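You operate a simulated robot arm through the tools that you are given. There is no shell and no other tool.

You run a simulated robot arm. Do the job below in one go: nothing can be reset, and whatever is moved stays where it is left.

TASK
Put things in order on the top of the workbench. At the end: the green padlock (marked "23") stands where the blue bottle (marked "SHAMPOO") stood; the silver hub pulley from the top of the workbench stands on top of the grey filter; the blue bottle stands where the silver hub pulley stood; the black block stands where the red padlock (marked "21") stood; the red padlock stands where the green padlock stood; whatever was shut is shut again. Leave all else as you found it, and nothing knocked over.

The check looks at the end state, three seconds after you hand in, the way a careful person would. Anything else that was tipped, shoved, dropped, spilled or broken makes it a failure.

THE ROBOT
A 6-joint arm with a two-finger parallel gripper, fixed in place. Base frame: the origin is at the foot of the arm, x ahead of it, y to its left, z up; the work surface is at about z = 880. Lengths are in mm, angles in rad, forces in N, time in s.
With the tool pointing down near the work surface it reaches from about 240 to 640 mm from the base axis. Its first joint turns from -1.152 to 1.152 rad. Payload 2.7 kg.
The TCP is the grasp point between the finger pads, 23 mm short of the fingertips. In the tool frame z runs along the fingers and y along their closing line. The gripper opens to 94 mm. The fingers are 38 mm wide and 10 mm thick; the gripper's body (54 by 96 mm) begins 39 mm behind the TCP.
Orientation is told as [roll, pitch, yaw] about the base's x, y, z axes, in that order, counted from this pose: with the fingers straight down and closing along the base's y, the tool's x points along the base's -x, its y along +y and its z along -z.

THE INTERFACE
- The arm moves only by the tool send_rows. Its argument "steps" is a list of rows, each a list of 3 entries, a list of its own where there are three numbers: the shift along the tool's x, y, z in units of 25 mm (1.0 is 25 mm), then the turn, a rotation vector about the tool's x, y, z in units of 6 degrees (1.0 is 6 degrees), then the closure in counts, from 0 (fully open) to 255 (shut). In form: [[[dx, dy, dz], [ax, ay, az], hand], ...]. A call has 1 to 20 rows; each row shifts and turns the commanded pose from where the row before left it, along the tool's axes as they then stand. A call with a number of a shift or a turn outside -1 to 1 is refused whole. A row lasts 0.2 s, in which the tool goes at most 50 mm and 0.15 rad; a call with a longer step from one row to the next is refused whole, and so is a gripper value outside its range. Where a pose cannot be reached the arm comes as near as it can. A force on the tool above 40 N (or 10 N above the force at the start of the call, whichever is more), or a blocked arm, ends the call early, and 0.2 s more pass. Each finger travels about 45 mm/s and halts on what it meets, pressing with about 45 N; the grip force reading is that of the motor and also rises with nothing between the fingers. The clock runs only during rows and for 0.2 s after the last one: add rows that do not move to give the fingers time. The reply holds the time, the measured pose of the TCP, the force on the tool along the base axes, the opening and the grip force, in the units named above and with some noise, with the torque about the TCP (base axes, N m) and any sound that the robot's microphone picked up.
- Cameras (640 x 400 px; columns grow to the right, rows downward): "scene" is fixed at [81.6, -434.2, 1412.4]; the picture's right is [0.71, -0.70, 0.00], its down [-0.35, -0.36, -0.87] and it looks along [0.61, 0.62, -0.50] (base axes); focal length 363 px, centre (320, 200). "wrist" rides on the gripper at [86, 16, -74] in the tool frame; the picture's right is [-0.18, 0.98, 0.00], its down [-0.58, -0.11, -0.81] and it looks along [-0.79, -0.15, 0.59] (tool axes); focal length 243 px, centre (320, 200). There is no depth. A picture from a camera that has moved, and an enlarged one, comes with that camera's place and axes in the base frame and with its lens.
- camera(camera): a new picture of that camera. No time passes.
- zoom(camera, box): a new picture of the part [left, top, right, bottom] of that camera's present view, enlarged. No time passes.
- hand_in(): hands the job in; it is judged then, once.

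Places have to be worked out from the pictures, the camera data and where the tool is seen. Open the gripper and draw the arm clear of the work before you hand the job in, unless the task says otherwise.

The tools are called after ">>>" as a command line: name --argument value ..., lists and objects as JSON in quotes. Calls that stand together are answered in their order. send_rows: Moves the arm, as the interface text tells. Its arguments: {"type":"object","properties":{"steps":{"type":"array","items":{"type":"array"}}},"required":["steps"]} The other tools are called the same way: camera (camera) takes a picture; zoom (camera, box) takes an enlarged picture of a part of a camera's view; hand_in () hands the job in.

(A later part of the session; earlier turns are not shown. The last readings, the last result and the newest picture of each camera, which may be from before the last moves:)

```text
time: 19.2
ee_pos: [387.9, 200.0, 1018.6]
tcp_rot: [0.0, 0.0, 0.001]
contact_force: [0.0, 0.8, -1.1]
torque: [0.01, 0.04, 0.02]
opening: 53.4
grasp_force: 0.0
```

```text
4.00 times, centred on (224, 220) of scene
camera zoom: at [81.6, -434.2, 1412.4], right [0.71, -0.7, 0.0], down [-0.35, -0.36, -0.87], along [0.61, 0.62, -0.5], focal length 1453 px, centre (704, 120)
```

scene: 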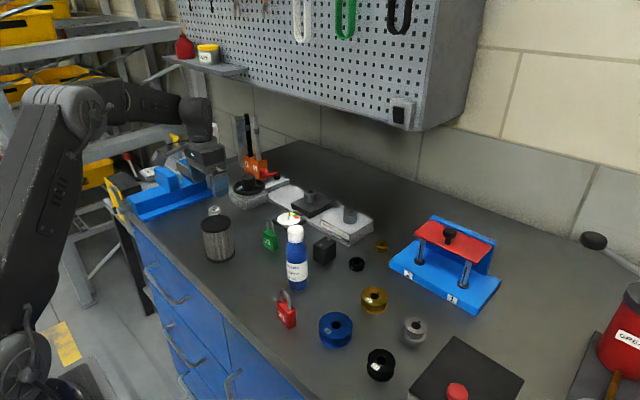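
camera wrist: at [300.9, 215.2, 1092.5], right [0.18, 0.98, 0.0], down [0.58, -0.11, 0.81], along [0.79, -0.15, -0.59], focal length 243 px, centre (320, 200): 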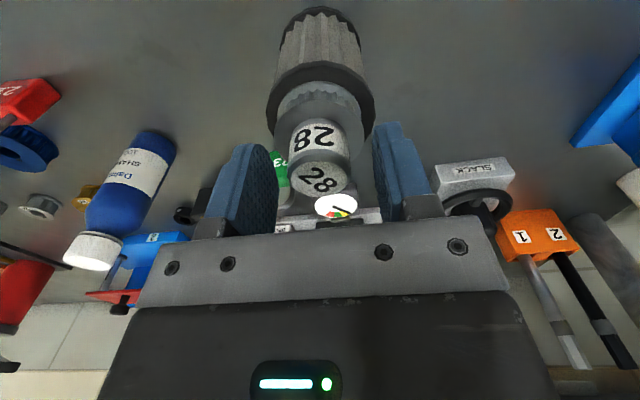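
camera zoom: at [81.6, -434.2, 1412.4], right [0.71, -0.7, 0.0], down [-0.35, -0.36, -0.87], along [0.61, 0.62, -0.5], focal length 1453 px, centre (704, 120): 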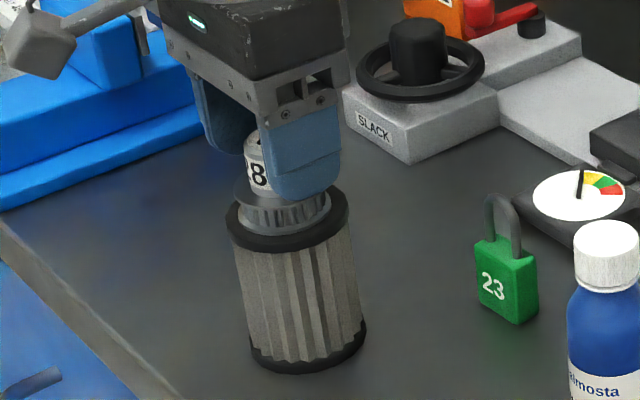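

The pulley stands upright on the filter. I rise straight up and travel to above the bottle (≈ (449, 1), top ≈1020) for a close look.

>>> send_rows --steps '[[[0, 0, -0.5], [0, 0, 0], 100], [[0, 0, -1], [0, 0, 0], 60], [[0, 0, -1], [0, 0, 0], 30], [[0, 0, -1], [0, 0, 0], 0], [[0, 0, -1], [0, 0, 0], 0], [[0, 0, -0.6], [0, 0, 0], 0], [[-0.31, -1, 0], [0, 0, 0], 0], [[-0.31, -1, 0], [0, 0, 0], 0], [[-0.31, -1, 0], [0, 0, 0], 0], [[-0.31, -1, 0], [0, 0, 0], 0], [[-0.31, -1, 0], [0, 0, 0], 0], [[-0.31, -1, 0], [0, 0, 0], 0], [[-0.31, -1, 0], [0, 0, 0], 0], [[-0.27, -0.96, 0], [0, 0, 0], 0], [[0, 0, 0], [0, 0, 0], 0], [[0, 0, 0], [0, 0, 0], 0]]'

>>> camera --camera "wrist"

>>> camera --camera "scene"

```text
time: 22.6
ee_pos: [446.7, -1.6, 1148.1]
tcp_rot: [0.0, -0.001, -0.001]
contact_force: [0.3, 0.5, 0.3]
torque: [0.01, -0.02, 0.02]
opening: 94.0
grasp_force: 0.1
```

```text
taken
camera wrist: at [360.4, 14.3, 1221.0], right [0.18, 0.98, 0.0], down [0.58, -0.11, 0.81], along [0.79, -0.15, -0.59], focal length 243 px, centre (320, 200)
```

wrist: 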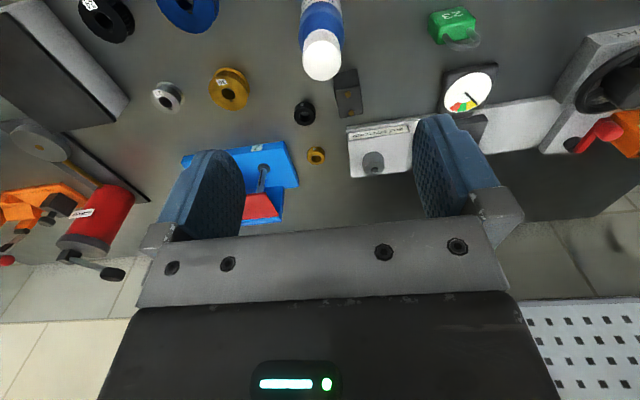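

```text
taken
```

scene: 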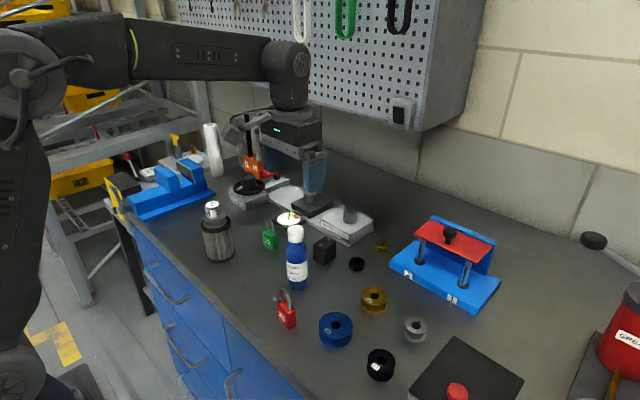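

The pulley stands fine on the filter. I zoom on the bottle and on the two padlocks and block to fix their original places precisely.

>>> zoom --camera "wrist" --box '[272, 0, 368, 90]'

>>> zoom --camera "wrist" --box '[310, 50, 390, 130]'

>>> zoom --camera "wrist" --box '[410, 0, 506, 60]'

>>> zoom --camera "scene" --box '[270, 215, 326, 300]'

>>> zoom --camera "scene" --box '[304, 228, 344, 268]'

>>> zoom --camera "scene" --box '[264, 284, 312, 334]'

>>> zoom --camera "scene" --box '[250, 212, 298, 256]'

```text
4.44 times, centred on (320, 45) of wrist
camera zoom: at [360.4, 14.3, 1221.0], right [0.18, 0.98, 0.0], down [0.58, -0.11, 0.81], along [0.79, -0.15, -0.59], focal length 1078 px, centre (320, 889)
```

zoom: 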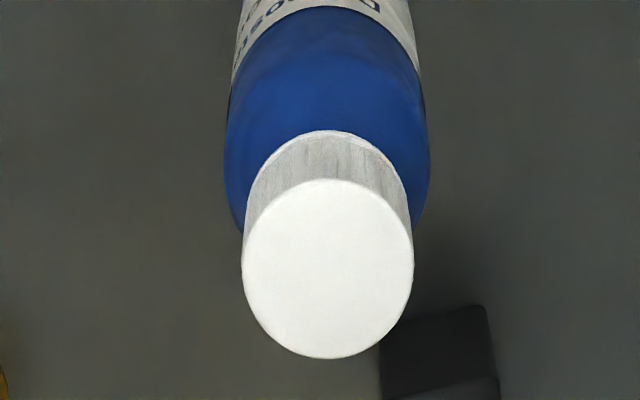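

```text
5.00 times, centred on (350, 90) of wrist
camera zoom: at [360.4, 14.3, 1221.0], right [0.18, 0.98, 0.0], down [0.58, -0.11, 0.81], along [0.79, -0.15, -0.59], focal length 1213 px, centre (170, 750)
```

zoom: 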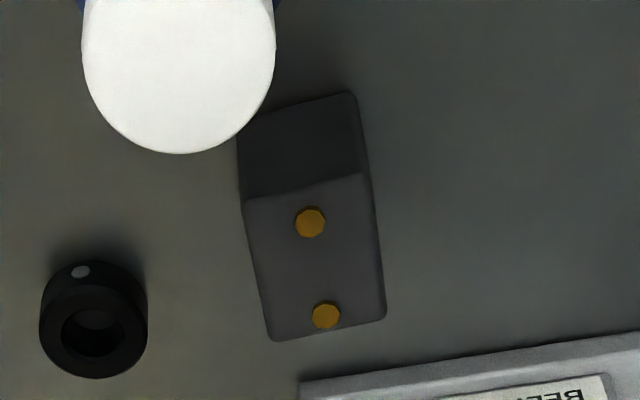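

```text
6.67 times, centred on (458, 30) of wrist
camera zoom: at [360.4, 14.3, 1221.0], right [0.18, 0.98, 0.0], down [0.58, -0.11, 0.81], along [0.79, -0.15, -0.59], focal length 1618 px, centre (-600, 1333)
```

zoom: 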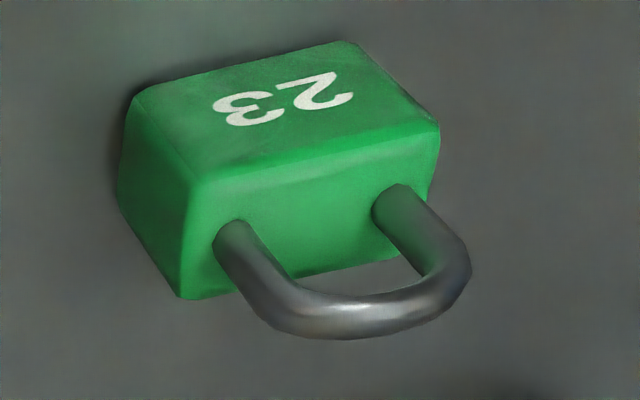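

```text
4.71 times, centred on (298, 258) of scene
camera zoom: at [81.6, -434.2, 1412.4], right [0.71, -0.7, 0.0], down [-0.35, -0.36, -0.87], along [0.61, 0.62, -0.5], focal length 1710 px, centre (424, -71)
```

zoom: 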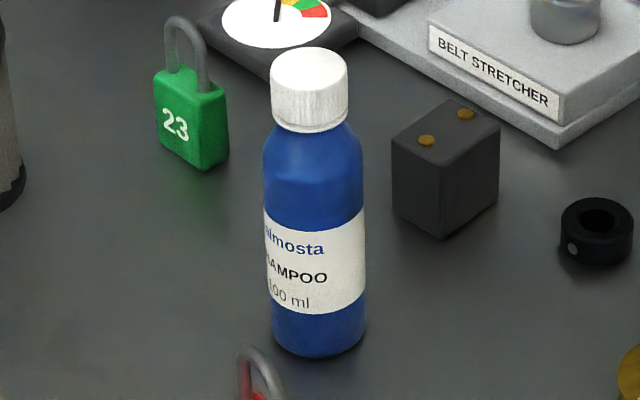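

```text
10.00 times, centred on (324, 248) of scene
camera zoom: at [81.6, -434.2, 1412.4], right [0.71, -0.7, 0.0], down [-0.35, -0.36, -0.87], along [0.61, 0.62, -0.5], focal length 3633 px, centre (280, -280)
```

zoom: 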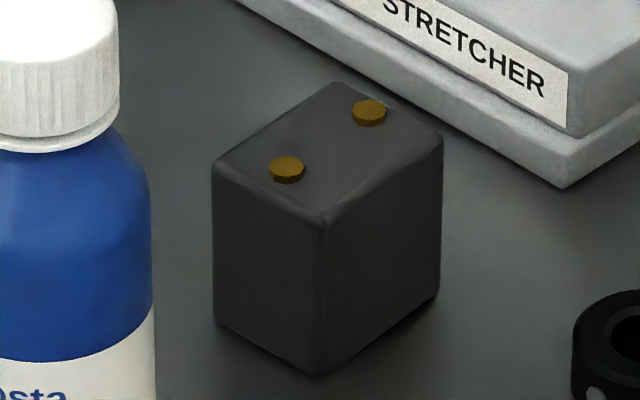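

```text
8.00 times, centred on (288, 309) of scene
camera zoom: at [81.6, -434.2, 1412.4], right [0.71, -0.7, 0.0], down [-0.35, -0.36, -0.87], along [0.61, 0.62, -0.5], focal length 2906 px, centre (576, -672)
```

zoom: 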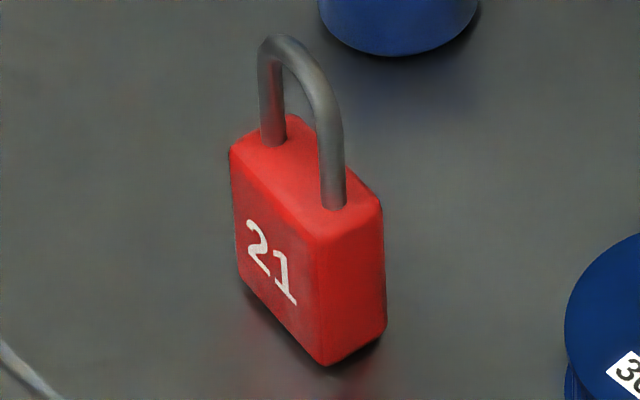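

```text
9.09 times, centred on (274, 234) of scene
camera zoom: at [81.6, -434.2, 1412.4], right [0.71, -0.7, 0.0], down [-0.35, -0.36, -0.87], along [0.61, 0.62, -0.5], focal length 3302 px, centre (738, -109)
```

zoom: 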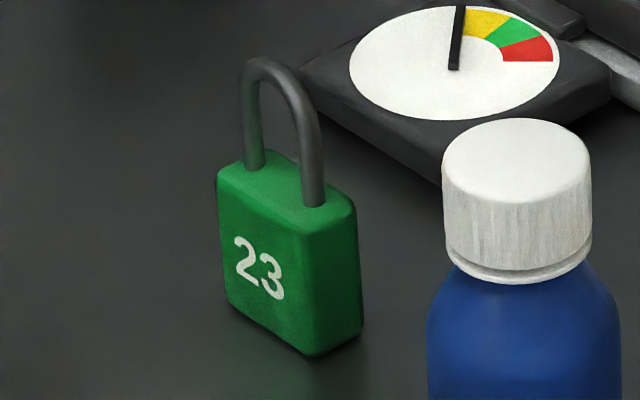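

Bottle axis is ≈1.2 mm to +y of the tool axis; cap Ø≈30, from z≈996 to 1023. I'll grip the cap: descend to TCP z≈1034 first with the fingers at ~60 mm and check.

>>> send_rows --steps '[[[-0.02, 0.048, 0.9], [0, 0, 0], 60], [[0, 0, 1], [0, 0, 0], 90], [[0, 0, 1], [0, 0, 0], 90], [[0, 0, 1], [0, 0, 0], 90], [[0, 0, 0.66], [0, 0, 0], 90], [[0, 0, 0], [0, 0, 0], 90], [[0, 0, 0], [0, 0, 0], 90]]'

>>> zoom --camera "wrist" --box '[200, 60, 440, 210]'

>>> zoom --camera "scene" --box '[256, 180, 336, 300]'

```text
time: 24.2
ee_pos: [447.4, -0.7, 1030.7]
tcp_rot: [0.002, 0.0, 0.001]
contact_force: [-0.8, 0.0, -0.1]
torque: [0.0, 0.02, 0.01]
opening: 60.7
grasp_force: 0.0
```

```text
2.67 times, centred on (320, 135) of wrist
camera zoom: at [360.9, 14.7, 1105.1], right [0.18, 0.98, 0.0], down [0.58, -0.11, 0.81], along [0.79, -0.15, -0.59], focal length 647 px, centre (320, 373)
```

zoom: 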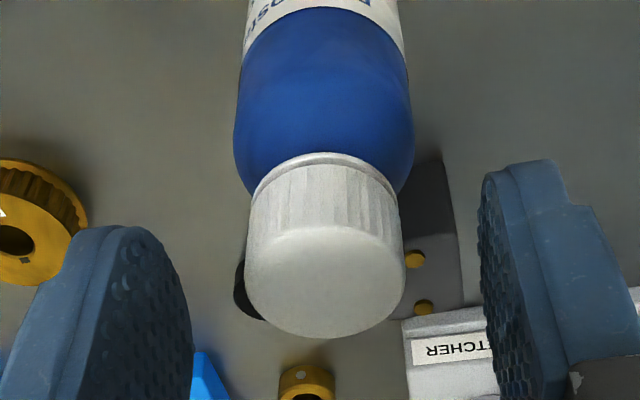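

```text
3.33 times, centred on (296, 240) of scene
camera zoom: at [81.6, -434.2, 1412.4], right [0.71, -0.7, 0.0], down [-0.35, -0.36, -0.87], along [0.61, 0.62, -0.5], focal length 1211 px, centre (400, 67)
```

zoom: 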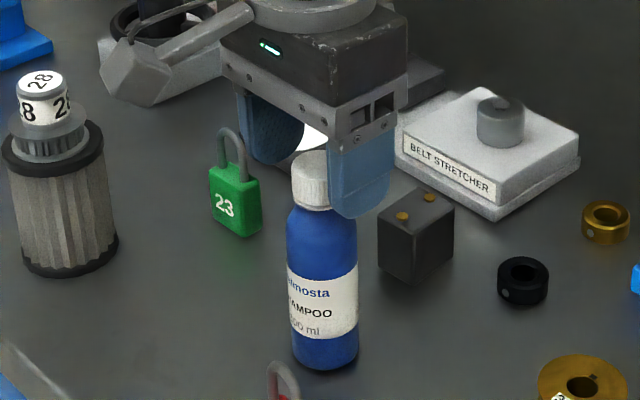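

The cap is between the fingers, within ~1–2 mm of centre; its lower rim looks to be near z≈1001–1003. I lower 4 mm more (tips ≈1003) and close.

>>> send_rows --steps '[[[0.03, 0.03, 0.16], [0, 0, 0], 90], [[0, 0, 0], [0, 0, 0], 130], [[0, 0, 0], [0, 0, 0], 160], [[0, 0, 0], [0, 0, 0], 255], [[0, 0, 0], [0, 0, 0], 255], [[0, 0, 0], [0, 0, 0], 255], [[0, 0, 0], [0, 0, 0], 255]]'

>>> zoom --camera "wrist" --box '[200, 60, 440, 210]'

>>> zoom --camera "scene" --box '[266, 200, 330, 300]'

```text
time: 25.8
ee_pos: [448.0, 1.4, 1028.0]
tcp_rot: [0.001, -0.001, 0.0]
contact_force: [-0.4, 0.2, 0.4]
torque: [-0.01, -0.03, 0.03]
opening: 29.4
grasp_force: 44.9
```

```text
2.67 times, centred on (320, 135) of wrist
camera zoom: at [360.4, 15.9, 1101.7], right [0.18, 0.98, 0.0], down [0.58, -0.11, 0.81], along [0.79, -0.15, -0.59], focal length 647 px, centre (320, 373)
```

zoom: 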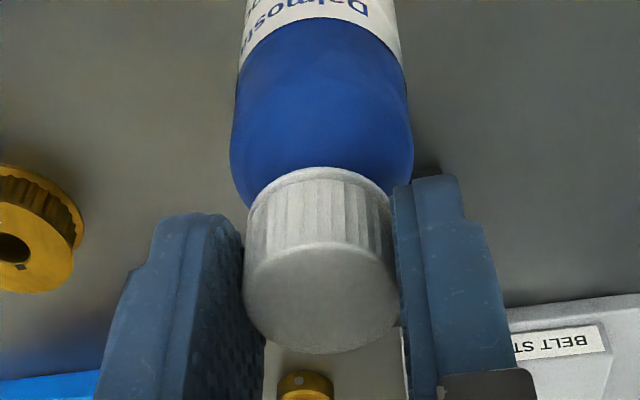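

```text
4.00 times, centred on (298, 250) of scene
camera zoom: at [81.7, -434.2, 1412.4], right [0.71, -0.7, 0.0], down [-0.35, -0.36, -0.87], along [0.61, 0.62, -0.5], focal length 1453 px, centre (408, 0)
```

zoom: 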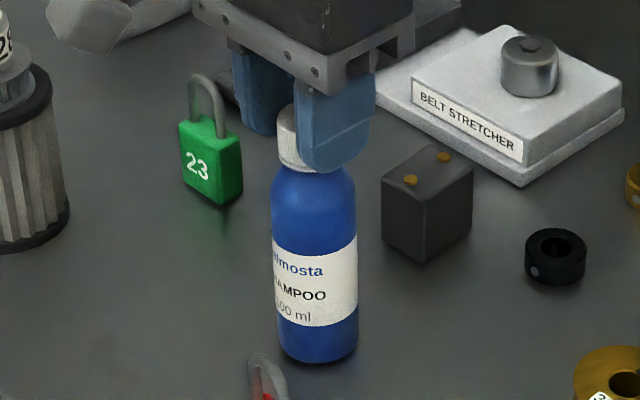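

Cap gripped (29.4 mm, 45 N) at TCP (448.0, 1.4, 1028). I lift straight up ~172 mm and check it hangs properly.

>>> send_rows --steps '[[[0, 0, -0.2], [0, 0, 0], 255], [[0, 0, -0.5], [0, 0, 0], 255], [[0, 0, -0.8], [0, 0, 0], 255], [[0, 0, -0.9], [0, 0, 0], 255], [[0, 0, -0.9], [0, 0, 0], 255], [[0, 0, -0.9], [0, 0, 0], 255], [[0, 0, -0.9], [0, 0, 0], 255], [[0, 0, -0.9], [0, 0, 0], 255], [[0, 0, -0.6], [0, 0, 0], 255], [[0, 0, -0.3], [0, 0, 0], 255], [[0, 0, 0], [0, 0, 0], 255]]'

>>> camera --camera "scene"

>>> camera --camera "wrist"

```text
time: 28.2
ee_pos: [447.9, 1.4, 1198.5]
tcp_rot: [0.0, 0.001, 0.0]
contact_force: [0.8, 0.1, -1.4]
torque: [-0.03, -0.02, -0.02]
opening: 29.6
grasp_force: 44.8
```

```text
taken
```

scene: 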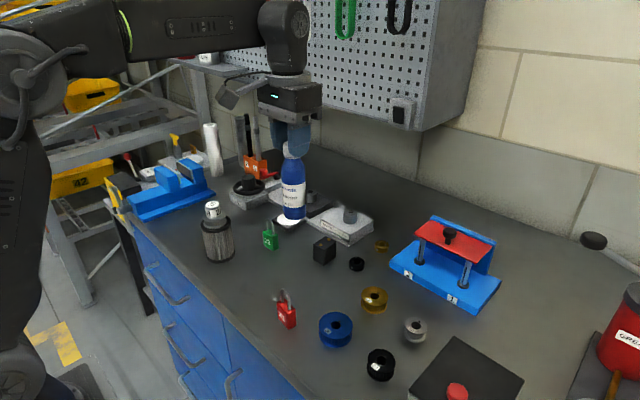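

```text
taken
camera wrist: at [361.2, 16.3, 1273.0], right [0.18, 0.98, 0.0], down [0.58, -0.11, 0.81], along [0.79, -0.15, -0.59], focal length 243 px, centre (320, 200)
```

wrist: 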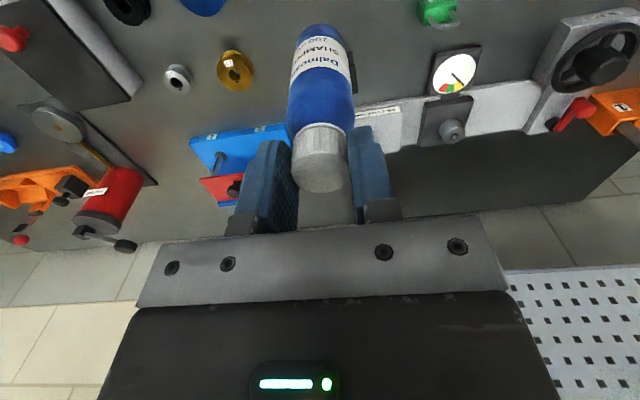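

The bottle hangs straight. I carry it at this height to above the pulley's old place (≈ (451, 319.5) TCP).

>>> send_rows --steps '[[[-0.095, 0.5, 0], [0, 0, 0], 255], [[0, 0.98, 0], [0, 0, 0], 255], [[0, 0.98, 0], [0, 0, 0], 255], [[0, 0.98, 0], [0, 0, 0], 255], [[0, 0.98, 0], [0, 0, 0], 255], [[0, 0.98, 0], [0, 0, 0], 255], [[0, 0.98, 0], [0, 0, 0], 255], [[0, 0.98, 0], [0, 0, 0], 255], [[0, 0.98, 0], [0, 0, 0], 255], [[0, 0.98, 0], [0, 0, 0], 255], [[0, 0.98, 0], [0, 0, 0], 255], [[0, 0.98, 0], [0, 0, 0], 255], [[0, 0.98, 0], [0, 0, 0], 255], [[0, 0.45, 0], [0, 0, 0], 255], [[0, 0, 0], [0, 0, 0], 255], [[0, 0, 0], [0, 0, 0], 255]]'

>>> camera --camera "scene"

>>> camera --camera "wrist"

```text
time: 31.6
ee_pos: [451.5, 318.9, 1199.7]
tcp_rot: [0.0, -0.001, -0.001]
contact_force: [-0.2, -0.6, -1.5]
torque: [-0.05, 0.01, 0.03]
opening: 29.4
grasp_force: 45.3
```

```text
taken
```

scene: 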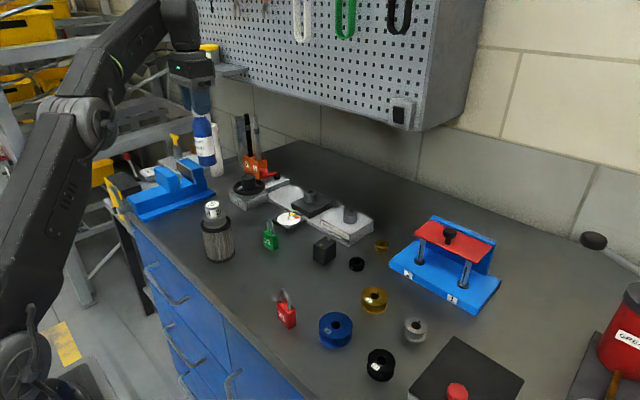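

```text
taken
camera wrist: at [364.1, 334.7, 1273.0], right [0.18, 0.98, 0.0], down [0.58, -0.11, 0.81], along [0.79, -0.15, -0.59], focal length 243 px, centre (320, 200)
```

wrist: 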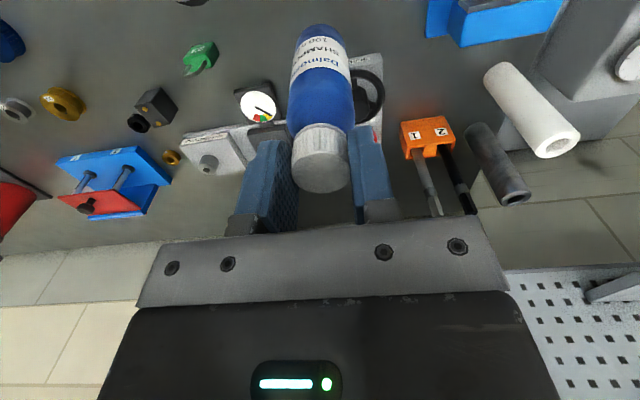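

On target at (451.5, 318.9). I lower the bottle to about 6 mm above the table.

>>> send_rows --steps '[[[0, 0, 0.5], [0, 0, 0], 255], [[0, 0, 0.9], [0, 0, 0], 255], [[0, 0, 0.9], [0, 0, 0], 255], [[0, 0, 0.9], [0, 0, 0], 255], [[0, 0, 0.9], [0, 0, 0], 255], [[0, 0, 0.9], [0, 0, 0], 255], [[0, 0, 0.8], [0, 0, 0], 255], [[0, 0, 0.5], [0, 0, 0], 255], [[0, 0, 0.3], [0, 0, 0], 255], [[0, 0, 0], [0, 0, 0], 255], [[0, 0, 0], [0, 0, 0], 255]]'

>>> zoom --camera "scene" --box '[170, 120, 266, 220]'

>>> camera --camera "wrist"

```text
time: 34.0
ee_pos: [450.9, 319.4, 1034.8]
tcp_rot: [0.0, 0.0, 0.001]
contact_force: [1.0, -0.4, -1.9]
torque: [0.04, -0.01, -0.01]
opening: 29.1
grasp_force: 44.9
```

```text
4.00 times, centred on (218, 170) of scene
camera zoom: at [81.7, -434.2, 1412.4], right [0.71, -0.7, 0.0], down [-0.35, -0.36, -0.87], along [0.61, 0.62, -0.5], focal length 1453 px, centre (728, 320)
```

zoom: 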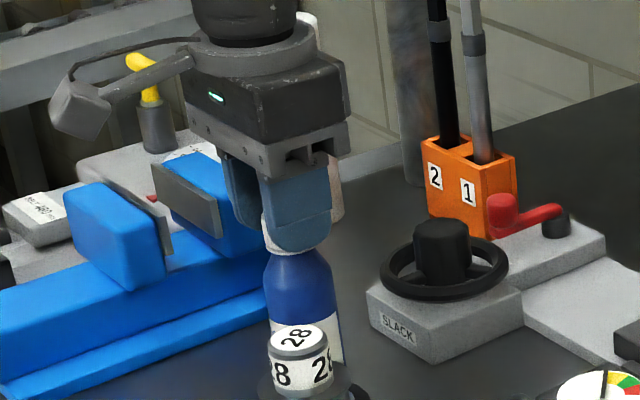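

```text
taken
camera wrist: at [364.1, 334.8, 1108.1], right [0.18, 0.98, 0.0], down [0.58, -0.11, 0.81], along [0.79, -0.15, -0.59], focal length 243 px, centre (320, 200)
```

wrist: 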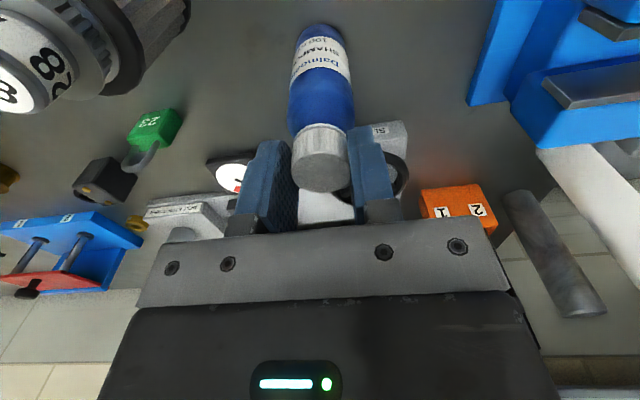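

Clear all around. I lower the last ~7 mm gently, stopping when the table is felt.

>>> send_rows --steps '[[[0, 0, 0.1], [0, 0, 0], 255], [[0, 0, 0.08], [0, 0, 0], 255], [[0, 0, 0.06], [0, 0, 0], 255], [[0, 0, 0], [0, 0, 0], 255]]'

```text
time: 35.0
ee_pos: [452.4, 319.8, 1029.0]
tcp_rot: [-0.001, 0.001, -0.002]
contact_force: [0.2, 0.3, -0.6]
torque: [0.0, 0.01, -0.01]
opening: 29.5
grasp_force: 44.6
```

No contact yet; two more half‑millimetre-scale steps.

>>> send_rows --steps '[[[0, 0, 0.04], [0, 0, 0], 255], [[0, 0, 0.03], [0, 0, 0], 255], [[0, 0, 0], [0, 0, 0], 255]]'

```text
time: 35.8
ee_pos: [451.3, 319.5, 1027.3]
tcp_rot: [0.0, -0.004, 0.001]
contact_force: [-1.3, -1.5, 7.1]
torque: [-0.28, 0.3, 0.01]
opening: 29.4
grasp_force: 45.4
```

The bottle has touched down (7 N). I open the fingers gradually.

>>> send_rows --steps '[[[0, 0, -0.01], [0, 0, 0], 172], [[0, 0, 0], [0, 0, 0], 165], [[0, 0, 0], [0, 0, 0], 150], [[0, 0, 0], [0, 0, 0], 120], [[0, 0, 0], [0, 0, 0], 100], [[0, 0, 0], [0, 0, 0], 100]]'

>>> camera --camera "wrist"

```text
time: 37.2
ee_pos: [452.0, 319.5, 1027.1]
tcp_rot: [0.0, 0.001, 0.0]
contact_force: [0.1, 0.7, -0.4]
torque: [0.0, 0.01, 0.01]
opening: 57.2
grasp_force: 0.0
```

```text
taken
camera wrist: at [364.3, 335.2, 1100.9], right [0.18, 0.98, 0.0], down [0.58, -0.11, 0.81], along [0.79, -0.15, -0.59], focal length 243 px, centre (320, 200)
```

wrist: 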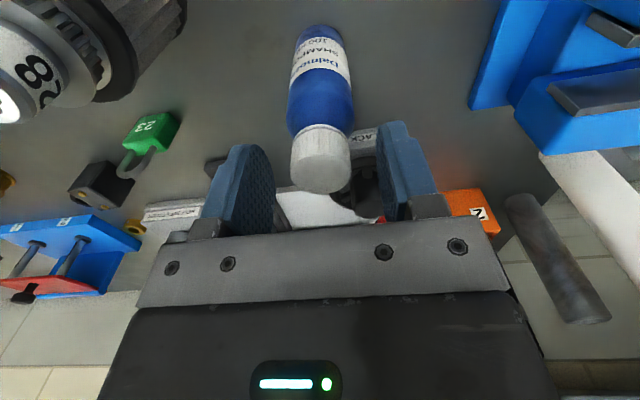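

The bottle stands on the pulley's old place. I rise and go above the green padlock (centre ≈ (489, 145.5), body ≈34 mm along y, ≈17 mm along x, body top ≈921, shackle top ≈959).

>>> send_rows --steps '[[[0, 0, -0.4], [0, 0, 0], 100], [[0, 0, -0.9], [0, 0, 0], 60], [[0, 0, -0.9], [0, 0, 0], 30], [[0, 0, -0.9], [0, 0, 0], 0], [[0, 0, -0.9], [0, 0, 0], 0], [[-0.21, -0.99, 0], [0, 0, 0], 0], [[-0.21, -0.99, 0], [0, 0, 0], 0], [[-0.21, -0.99, 0], [0, 0, 0], 0], [[-0.21, -0.99, 0], [0, 0, 0], 0], [[-0.21, -0.99, 0], [0, 0, 0], 0], [[-0.21, -0.99, 0], [0, 0, 0], 0], [[-0.22, -0.99, 0], [0, 0, 0], 0], [[0, 0, 0.9], [0, 0, 0], 0], [[0, 0, 0.9], [0, 0, 0], 0], [[0, 0, 0.8], [0, 0, 0], 0], [[0, 0, 0], [0, 0, 0], 0], [[0, 0, 0], [0, 0, 0], 0]]'

>>> camera --camera "wrist"

>>> camera --camera "scene"

```text
time: 40.8
ee_pos: [487.9, 145.0, 1060.4]
tcp_rot: [-0.001, -0.002, 0.0]
contact_force: [0.7, 0.5, 0.8]
torque: [0.01, -0.02, 0.01]
opening: 94.0
grasp_force: 0.1
```

```text
taken
camera wrist: at [401.3, 160.4, 1134.9], right [0.18, 0.98, 0.0], down [0.58, -0.11, 0.81], along [0.79, -0.15, -0.59], focal length 243 px, centre (320, 200)
```

wrist: 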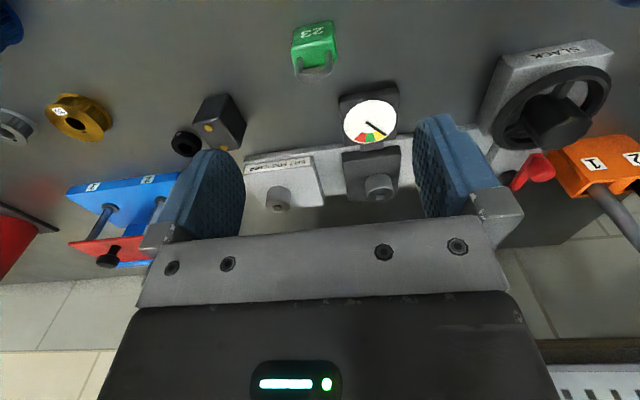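

```text
taken
```

scene: 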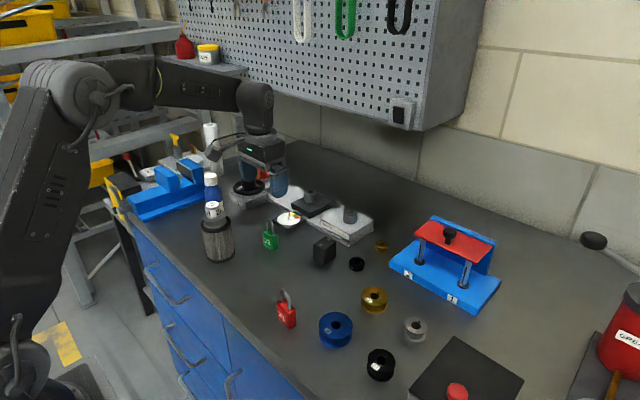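

>>> zoom --camera "wrist" --box '[272, 10, 368, 90]'

>>> zoom --camera "scene" --box '[190, 160, 254, 270]'

```text
5.00 times, centred on (320, 50) of wrist
camera zoom: at [401.3, 160.4, 1134.9], right [0.18, 0.98, 0.0], down [0.58, -0.11, 0.81], along [0.79, -0.15, -0.59], focal length 1213 px, centre (320, 950)
```

zoom: 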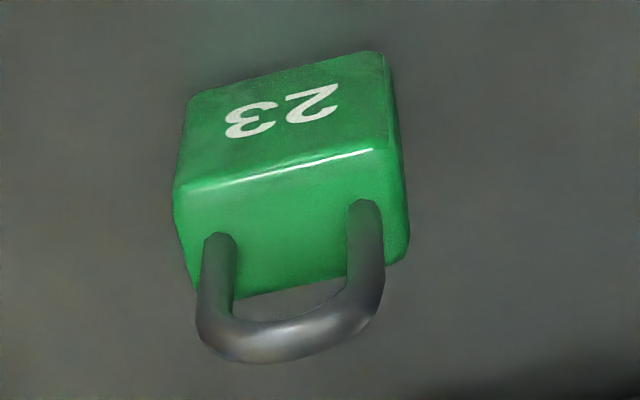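

```text
3.64 times, centred on (222, 215) of scene
camera zoom: at [81.6, -434.2, 1412.4], right [0.71, -0.7, 0.0], down [-0.35, -0.36, -0.87], along [0.61, 0.62, -0.5], focal length 1321 px, centre (676, 146)
```

zoom: 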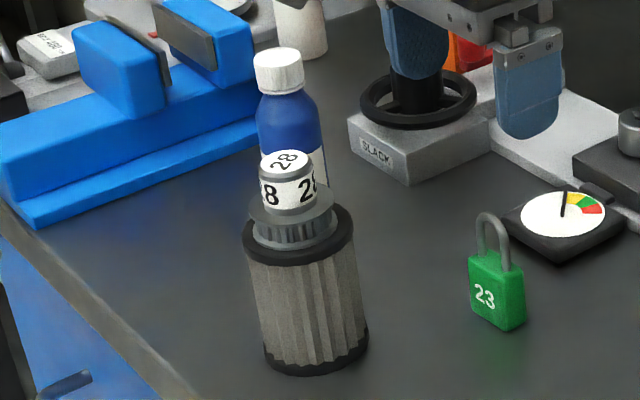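

The wrist view puts the green lock's centre about 5 mm to −y and 1 mm to +x of the tool axis, i.e. ≈ (489, 140), square to the axes. I correct and descend to z≈955 with fingers at 60 mm, then check.

>>> send_rows --steps '[[[-0.05, -0.2, 0.5], [0, 0, 0], 40], [[0, 0, 0.9], [0, 0, 0], 80], [[0, 0, 0.9], [0, 0, 0], 90], [[0, 0, 0.9], [0, 0, 0], 90], [[0, 0, 0.9], [0, 0, 0], 90], [[0, 0, 0], [0, 0, 0], 90], [[0, 0, 0], [0, 0, 0], 90]]'

>>> camera --camera "wrist"

>>> zoom --camera "scene" --box '[230, 180, 310, 260]'

```text
time: 42.4
ee_pos: [490.6, 139.4, 961.2]
tcp_rot: [-0.002, -0.001, 0.001]
contact_force: [0.7, 0.3, -0.4]
torque: [-0.02, 0.01, 0.0]
opening: 60.8
grasp_force: 0.1
```

```text
taken
camera wrist: at [403.8, 155.4, 1035.0], right [0.18, 0.98, 0.0], down [0.58, -0.11, 0.81], along [0.79, -0.15, -0.59], focal length 243 px, centre (320, 200)
```

wrist: 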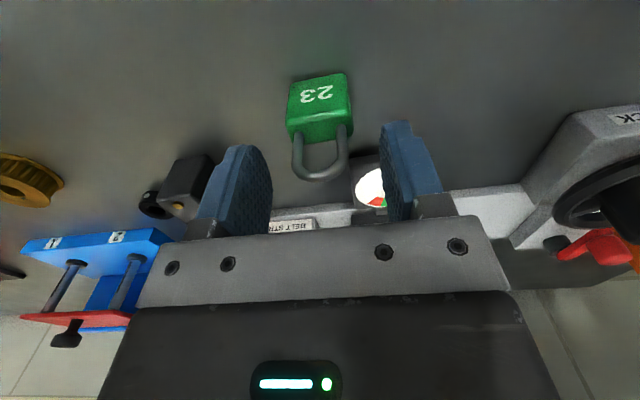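

```text
5.00 times, centred on (270, 220) of scene
camera zoom: at [81.6, -434.2, 1412.4], right [0.71, -0.7, 0.0], down [-0.35, -0.36, -0.87], along [0.61, 0.62, -0.5], focal length 1816 px, centre (570, 100)
```

zoom: 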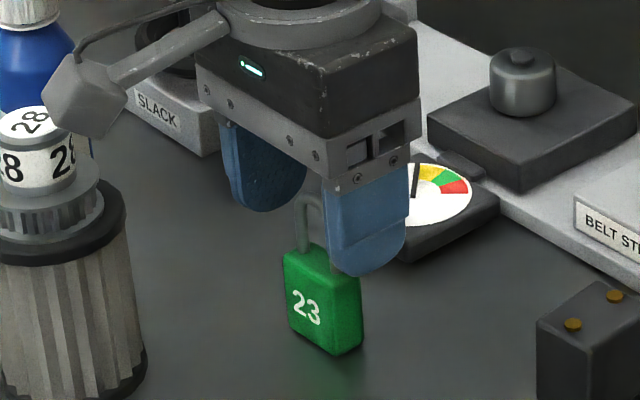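

In this pose the wrist camera's arm sits close to the pulley on the filter (camera ≈ (404,155), pulley ≈ (388,200)), and going lower would make it tight. I back up to z≈1060 and turn the tool +90° yaw so the camera points away toward −y; the lock can be gripped across its thickness.

>>> send_rows --steps '[[[0, 0, -0.8], [0, 0, 0], 90], [[0, 0, -0.9], [0, 0, 0], 60], [[0, 0, -0.9], [0, 0, 0], 30], [[0, 0, -0.9], [0, 0, 0], 0], [[0, 0, -0.5], [0, 0, 0], 0], [[0, 0, 0], [0, 0, -0.5], 0], [[0, 0, 0], [0, 0, -1], 0], [[0, 0, 0], [0, 0, -1], 0], [[0, 0, 0], [0, 0, -1], 0], [[0, 0, 0], [0, 0, -1], 0], [[0, 0, 0], [0, 0, -0.5], 0], [[0, 0, 0], [0, 0, 0], 0]]'

>>> camera --camera "scene"

```text
time: 45.0
ee_pos: [489.5, 141.9, 1060.7]
tcp_rot: [0.001, 0.0, 0.523]
contact_force: [-1.0, -0.1, 0.8]
torque: [-0.02, -0.02, -0.01]
opening: 94.0
grasp_force: 0.0
```

```text
taken
```

scene: 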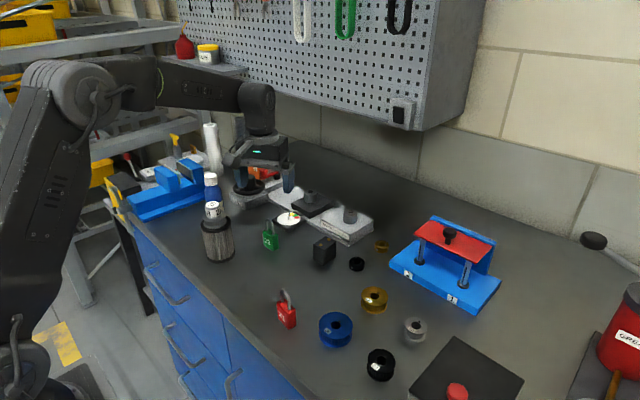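

Yaw is +0.523 as intended. I continue the turn by another 60° to reach +90°.

>>> send_rows --steps '[[[0, 0, 0], [0, 0, -0.5], 0], [[0, 0, 0], [0, 0, -1], 0], [[0, 0, 0], [0, 0, -1], 0], [[0, 0, 0], [0, 0, -1], 0], [[0, 0, 0], [0, 0, -1], 0], [[0, 0, 0], [0, 0, -1], 0], [[0, 0, 0], [0, 0, -1], 0], [[0, 0, 0], [0, 0, -1], 0], [[0, 0, 0], [0, 0, -1], 0], [[0, 0, 0], [0, 0, -1], 0], [[0, 0, 0], [0, 0, -0.5], 0], [[0, 0, 0], [0, 0, 0], 0], [[0, 0, 0], [0, 0, 0], 0]]'

>>> camera --camera "wrist"

>>> camera --camera "scene"

```text
time: 47.8
ee_pos: [490.8, 141.1, 1059.8]
tcp_rot: [-0.001, -0.001, 1.571]
contact_force: [0.3, 0.5, -0.2]
torque: [0.02, 0.0, -0.05]
opening: 94.2
grasp_force: 0.1
```

```text
taken
camera wrist: at [473.9, 53.0, 1134.1], right [-0.98, 0.18, 0.0], down [0.11, 0.58, 0.81], along [0.15, 0.79, -0.59], focal length 243 px, centre (320, 200)
```

wrist: 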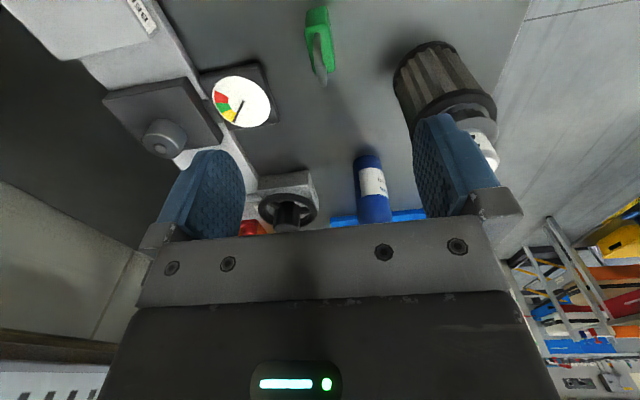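

```text
taken
```

scene: 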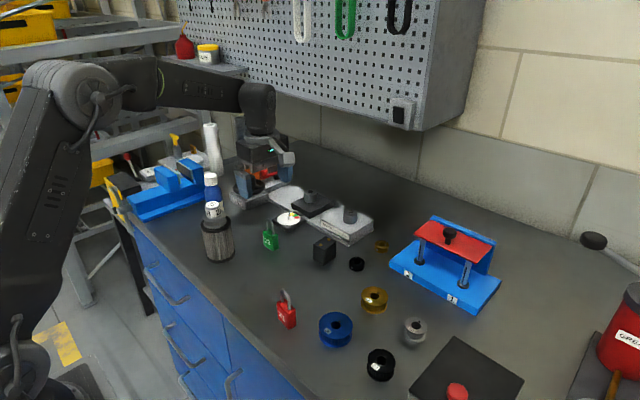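

>>> zoom --camera "wrist" --box '[272, 0, 368, 90]'

```text
4.44 times, centred on (320, 45) of wrist
camera zoom: at [473.9, 53.0, 1134.1], right [-0.98, 0.18, 0.0], down [0.11, 0.58, 0.81], along [0.15, 0.79, -0.59], focal length 1078 px, centre (320, 889)
```

zoom: 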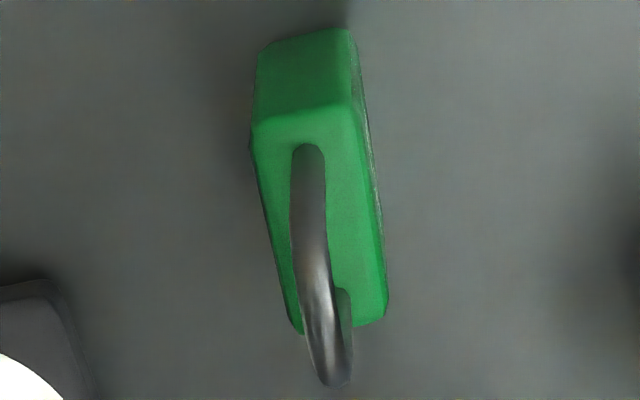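

The lock centre is within 2 mm of the tool axis: ≈ (490, 139.5). I correct it and descend to z≈940 with ~50 mm opening.

>>> send_rows --steps '[[[0.064, 0.03, 0.6], [0, 0, 0], 60], [[0, 0, 0.9], [0, 0, 0], 100], [[0, 0, 0.9], [0, 0, 0], 120], [[0, 0, 0.9], [0, 0, 0], 120], [[0, 0, 0.9], [0, 0, 0], 120], [[0, 0, 0.6], [0, 0, 0], 120], [[0, 0, 0], [0, 0, 0], 120], [[0, 0, 0], [0, 0, 0], 120]]'

>>> camera --camera "wrist"

>>> zoom --camera "scene" --box '[220, 170, 316, 270]'

```text
time: 49.6
ee_pos: [488.5, 140.4, 939.8]
tcp_rot: [-0.001, 0.0, 1.572]
contact_force: [0.1, 0.8, 1.1]
torque: [-0.02, -0.01, 0.02]
opening: 49.9
grasp_force: 0.1
```

```text
taken
camera wrist: at [471.3, 52.6, 1014.8], right [-0.98, 0.18, 0.0], down [0.11, 0.58, 0.81], along [0.15, 0.79, -0.59], focal length 243 px, centre (320, 200)
```

wrist: 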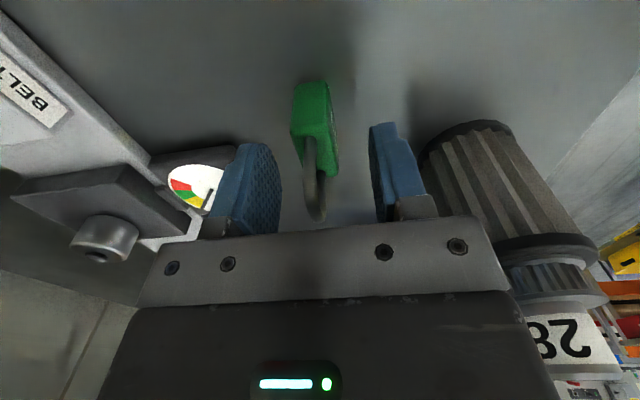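

```text
4.00 times, centred on (268, 220) of scene
camera zoom: at [81.6, -434.2, 1412.4], right [0.71, -0.7, 0.0], down [-0.35, -0.36, -0.87], along [0.61, 0.62, -0.5], focal length 1453 px, centre (528, 120)
```

zoom: 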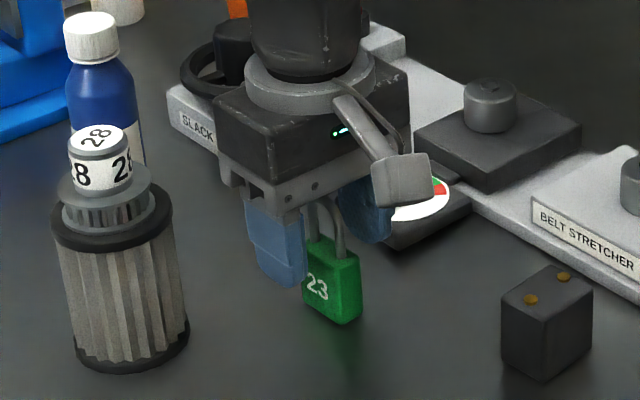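

The lock sits between the fingers with room on both sides and the gripper is clear of the pulley. I go down 14 mm more (TCP ≈926) and close.

>>> send_rows --steps '[[[0, 0, 0.3], [0, 0, 0], 120], [[0, 0, 0.26], [0, 0, 0], 120], [[0, 0, 0], [0, 0, 0], 150], [[0, 0, 0], [0, 0, 0], 180], [[0, 0, 0], [0, 0, 0], 200], [[0, 0, 0], [0, 0, 0], 255], [[0, 0, 0], [0, 0, 0], 255], [[0, 0, 0], [0, 0, 0], 255], [[0, 0, 0], [0, 0, 0], 255]]'

>>> camera --camera "wrist"

>>> zoom --camera "scene" --box '[220, 170, 316, 270]'

```text
time: 51.6
ee_pos: [488.3, 138.7, 928.0]
tcp_rot: [0.0, 0.0, 1.57]
contact_force: [-0.3, -0.4, -0.3]
torque: [-0.02, -0.02, 0.03]
opening: 19.6
grasp_force: 44.9
```

```text
taken
camera wrist: at [471.7, 51.9, 1001.2], right [-0.98, 0.18, 0.0], down [0.11, 0.58, 0.81], along [0.15, 0.79, -0.59], focal length 243 px, centre (320, 200)
```

wrist: 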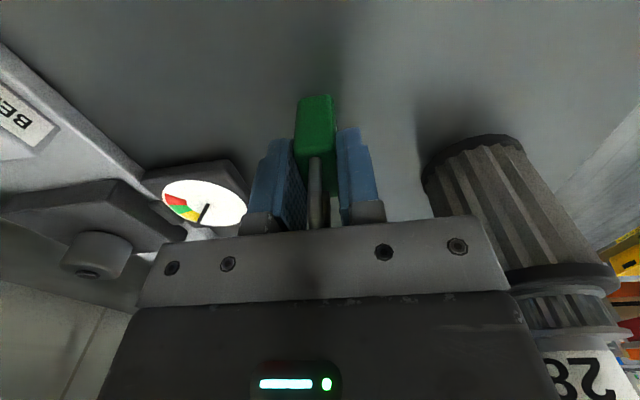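

```text
4.00 times, centred on (268, 220) of scene
camera zoom: at [81.6, -434.2, 1412.4], right [0.71, -0.7, 0.0], down [-0.35, -0.36, -0.87], along [0.61, 0.62, -0.5], focal length 1453 px, centre (528, 120)
```

zoom: 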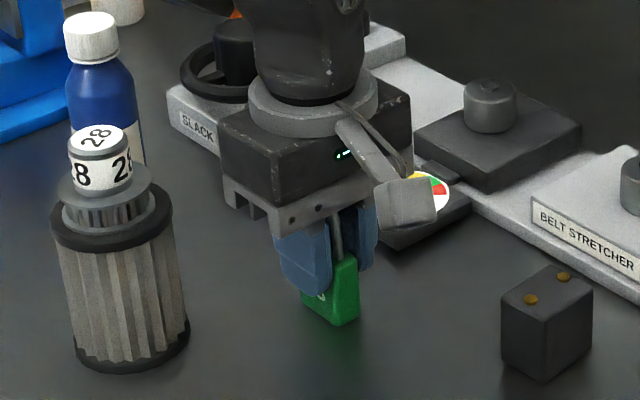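

Gripped across the thickness (19.6 mm, 45 N) at TCP (488.4, 139.5, 928). I lift 60 mm and check.

>>> send_rows --steps '[[[0, 0, -0.2], [0, 0, 0], 255], [[0, 0, -0.5], [0, 0, 0], 255], [[0, 0, -0.8], [0, 0, 0], 255], [[0, 0, -0.7], [0, 0, 0], 255], [[0, 0, -0.2], [0, 0, 0], 255], [[0, 0, 0], [0, 0, 0], 255]]'

>>> zoom --camera "scene" --box '[220, 150, 316, 270]'

```text
time: 53.0
ee_pos: [490.1, 139.7, 986.1]
tcp_rot: [-0.001, 0.001, 1.57]
contact_force: [0.6, 0.7, -0.5]
torque: [-0.01, -0.01, -0.01]
opening: 19.4
grasp_force: 45.1
```

```text
3.33 times, centred on (268, 210) of scene
camera zoom: at [81.6, -434.2, 1412.4], right [0.71, -0.7, 0.0], down [-0.35, -0.36, -0.87], along [0.61, 0.62, -0.5], focal length 1211 px, centre (493, 167)
```

zoom: 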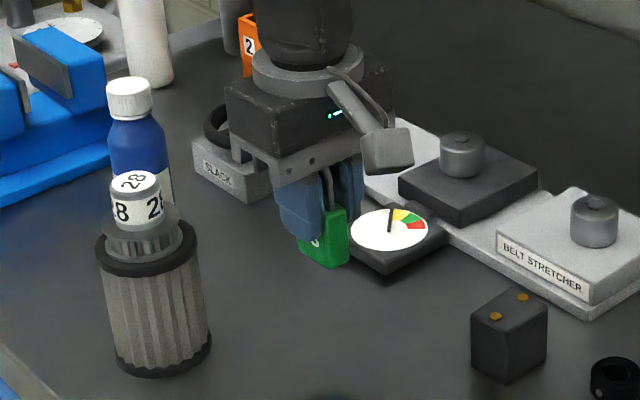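

The lock hangs upright. I carry it to the bottle's old place (≈ (447.3, 1.5)).

>>> send_rows --steps '[[[0.4, 0.12, 0], [0, 0, 0], 255], [[0.85, 0.25, 0], [0, 0, 0], 255], [[0.85, 0.25, 0], [0, 0, 0], 255], [[0.85, 0.25, 0], [0, 0, 0], 255], [[0.85, 0.25, 0], [0, 0, 0], 255], [[0.85, 0.25, 0], [0, 0, 0], 255], [[0.6, 0.2, 0], [0, 0, 0], 255], [[0.28, 0.08, 0], [0, 0, 0], 255], [[0, 0, 0], [0, 0, 0], 255], [[0, 0, 0], [0, 0, 0], 255]]'

>>> camera --camera "wrist"

>>> camera --camera "scene"

```text
time: 55.2
ee_pos: [448.1, 0.6, 984.5]
tcp_rot: [0.0, 0.001, 1.571]
contact_force: [1.0, -1.0, -0.8]
torque: [-0.01, -0.01, 0.03]
opening: 19.3
grasp_force: 45.0
```

```text
taken
camera wrist: at [430.8, -87.0, 1058.9], right [-0.98, 0.18, 0.0], down [0.11, 0.58, 0.81], along [0.15, 0.79, -0.59], focal length 243 px, centre (320, 200)
```

wrist: 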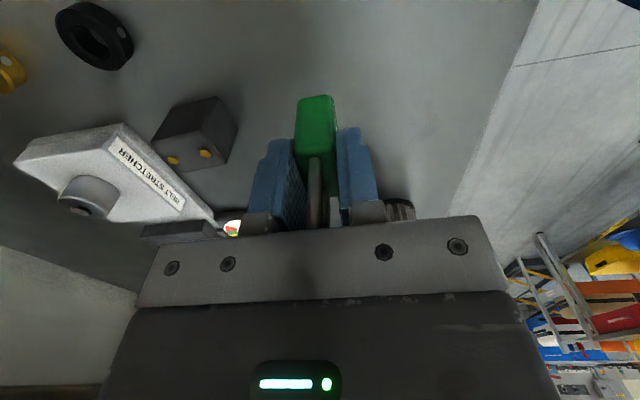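

```text
taken
```

scene: 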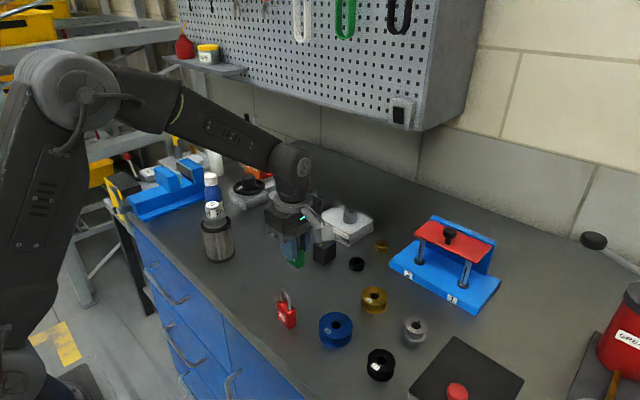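

At (448, 1). I lower 50 mm, then feel for the table.

>>> send_rows --steps '[[[0, 0, 0.6], [0, 0, 0], 255], [[0, 0, 0.7], [0, 0, 0], 255], [[0, 0, 0.5], [0, 0, 0], 255], [[0, 0, 0.2], [0, 0, 0], 255], [[0, 0, 0], [0, 0, 0], 255], [[0, 0, 0.06], [0, 0, 0], 255], [[0, 0, 0.04], [0, 0, 0], 255], [[0, 0, 0], [0, 0, 0], 255]]'

>>> zoom --camera "scene" --box '[250, 200, 346, 290]'

```text
time: 57.0
ee_pos: [448.4, 0.6, 933.4]
tcp_rot: [-0.001, -0.002, 1.571]
contact_force: [0.3, 0.1, -1.3]
torque: [-0.02, 0.0, -0.02]
opening: 19.3
grasp_force: 45.0
```

```text
4.44 times, centred on (298, 245) of scene
camera zoom: at [81.6, -434.2, 1412.4], right [0.71, -0.7, 0.0], down [-0.35, -0.36, -0.87], along [0.61, 0.62, -0.5], focal length 1615 px, centre (418, 0)
```

zoom: 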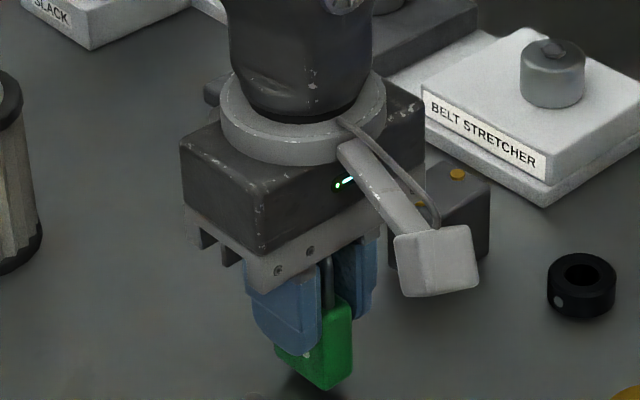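

No contact yet at 933.4; a few mm to go. I lower in small steps.

>>> send_rows --steps '[[[0, 0, 0.08], [0, 0, 0], 255], [[0, 0, 0.06], [0, 0, 0], 255], [[0, 0, 0.03], [0, 0, 0], 255], [[0, 0, 0], [0, 0, 0], 255]]'

```text
time: 58.0
ee_pos: [447.4, 0.9, 929.4]
tcp_rot: [0.001, 0.0, 1.57]
contact_force: [0.2, 1.0, -0.8]
torque: [0.01, 0.0, -0.01]
opening: 19.3
grasp_force: 45.2
```

>>> send_rows --steps '[[[0, 0, 0.04], [0, 0, 0], 255], [[0, 0, 0.03], [0, 0, 0], 255], [[0, 0, 0], [0, 0, 0], 255]]'

```text
time: 58.8
ee_pos: [447.8, 1.5, 927.5]
tcp_rot: [-0.002, 0.001, 1.57]
contact_force: [0.0, -0.3, -0.1]
torque: [0.01, 0.0, -0.02]
opening: 19.3
grasp_force: 45.2
```

Still free at 927.5; I step down another millimetre or so.

>>> send_rows --steps '[[[0, 0, 0.025], [0, 0, 0], 255], [[0, 0, 0.025], [0, 0, 0], 255], [[0, 0, 0], [0, 0, 0], 255]]'

```text
time: 59.6
ee_pos: [449.7, 1.1, 927.2]
tcp_rot: [-0.001, 0.0, 1.572]
contact_force: [-5.8, -0.4, 15.3]
torque: [0.01, 0.24, 0.05]
opening: 19.2
grasp_force: 45.0
```

Touchdown (15 N). I ease off slightly and open gradually.

>>> send_rows --steps '[[[0, 0, -0.025], [0, 0, 0], 255], [[0, 0, 0], [0, 0, 0], 198], [[0, 0, 0], [0, 0, 0], 185], [[0, 0, 0], [0, 0, 0], 160], [[0, 0, 0], [0, 0, 0], 130], [[0, 0, 0], [0, 0, 0], 120], [[0, 0, 0], [0, 0, 0], 120]]'

>>> camera --camera "wrist"

>>> zoom --camera "scene" --box '[250, 200, 346, 290]'

```text
time: 61.2
ee_pos: [448.3, 0.8, 927.0]
tcp_rot: [0.001, 0.0, 1.571]
contact_force: [-1.0, 0.4, -0.2]
torque: [0.04, 0.0, 0.02]
opening: 49.7
grasp_force: 0.0
```

```text
taken
camera wrist: at [431.7, -85.9, 1001.2], right [-0.98, 0.18, 0.0], down [0.11, 0.58, 0.81], along [0.15, 0.79, -0.59], focal length 243 px, centre (320, 200)
```

wrist: 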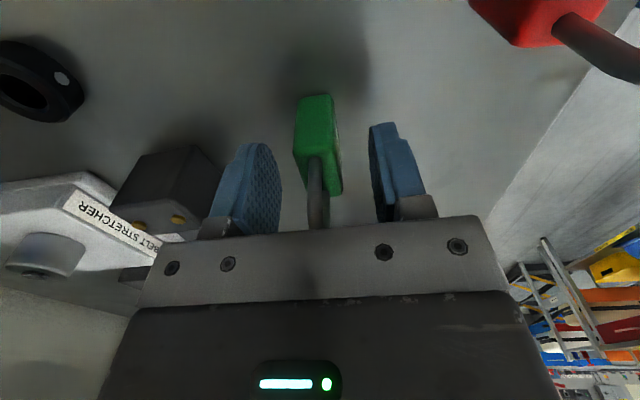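

```text
4.44 times, centred on (298, 245) of scene
camera zoom: at [81.6, -434.2, 1412.4], right [0.71, -0.7, 0.0], down [-0.35, -0.36, -0.87], along [0.61, 0.62, -0.5], focal length 1615 px, centre (418, 0)
```

zoom: 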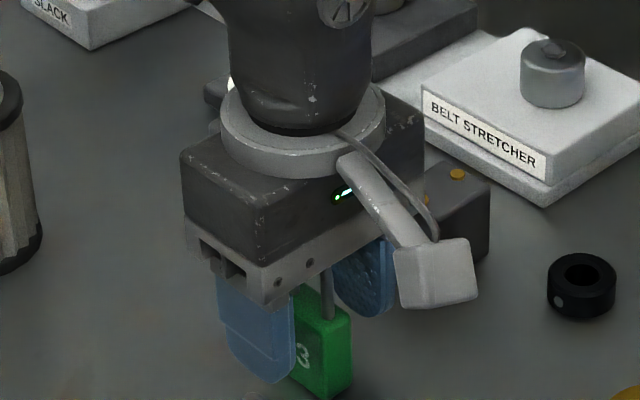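

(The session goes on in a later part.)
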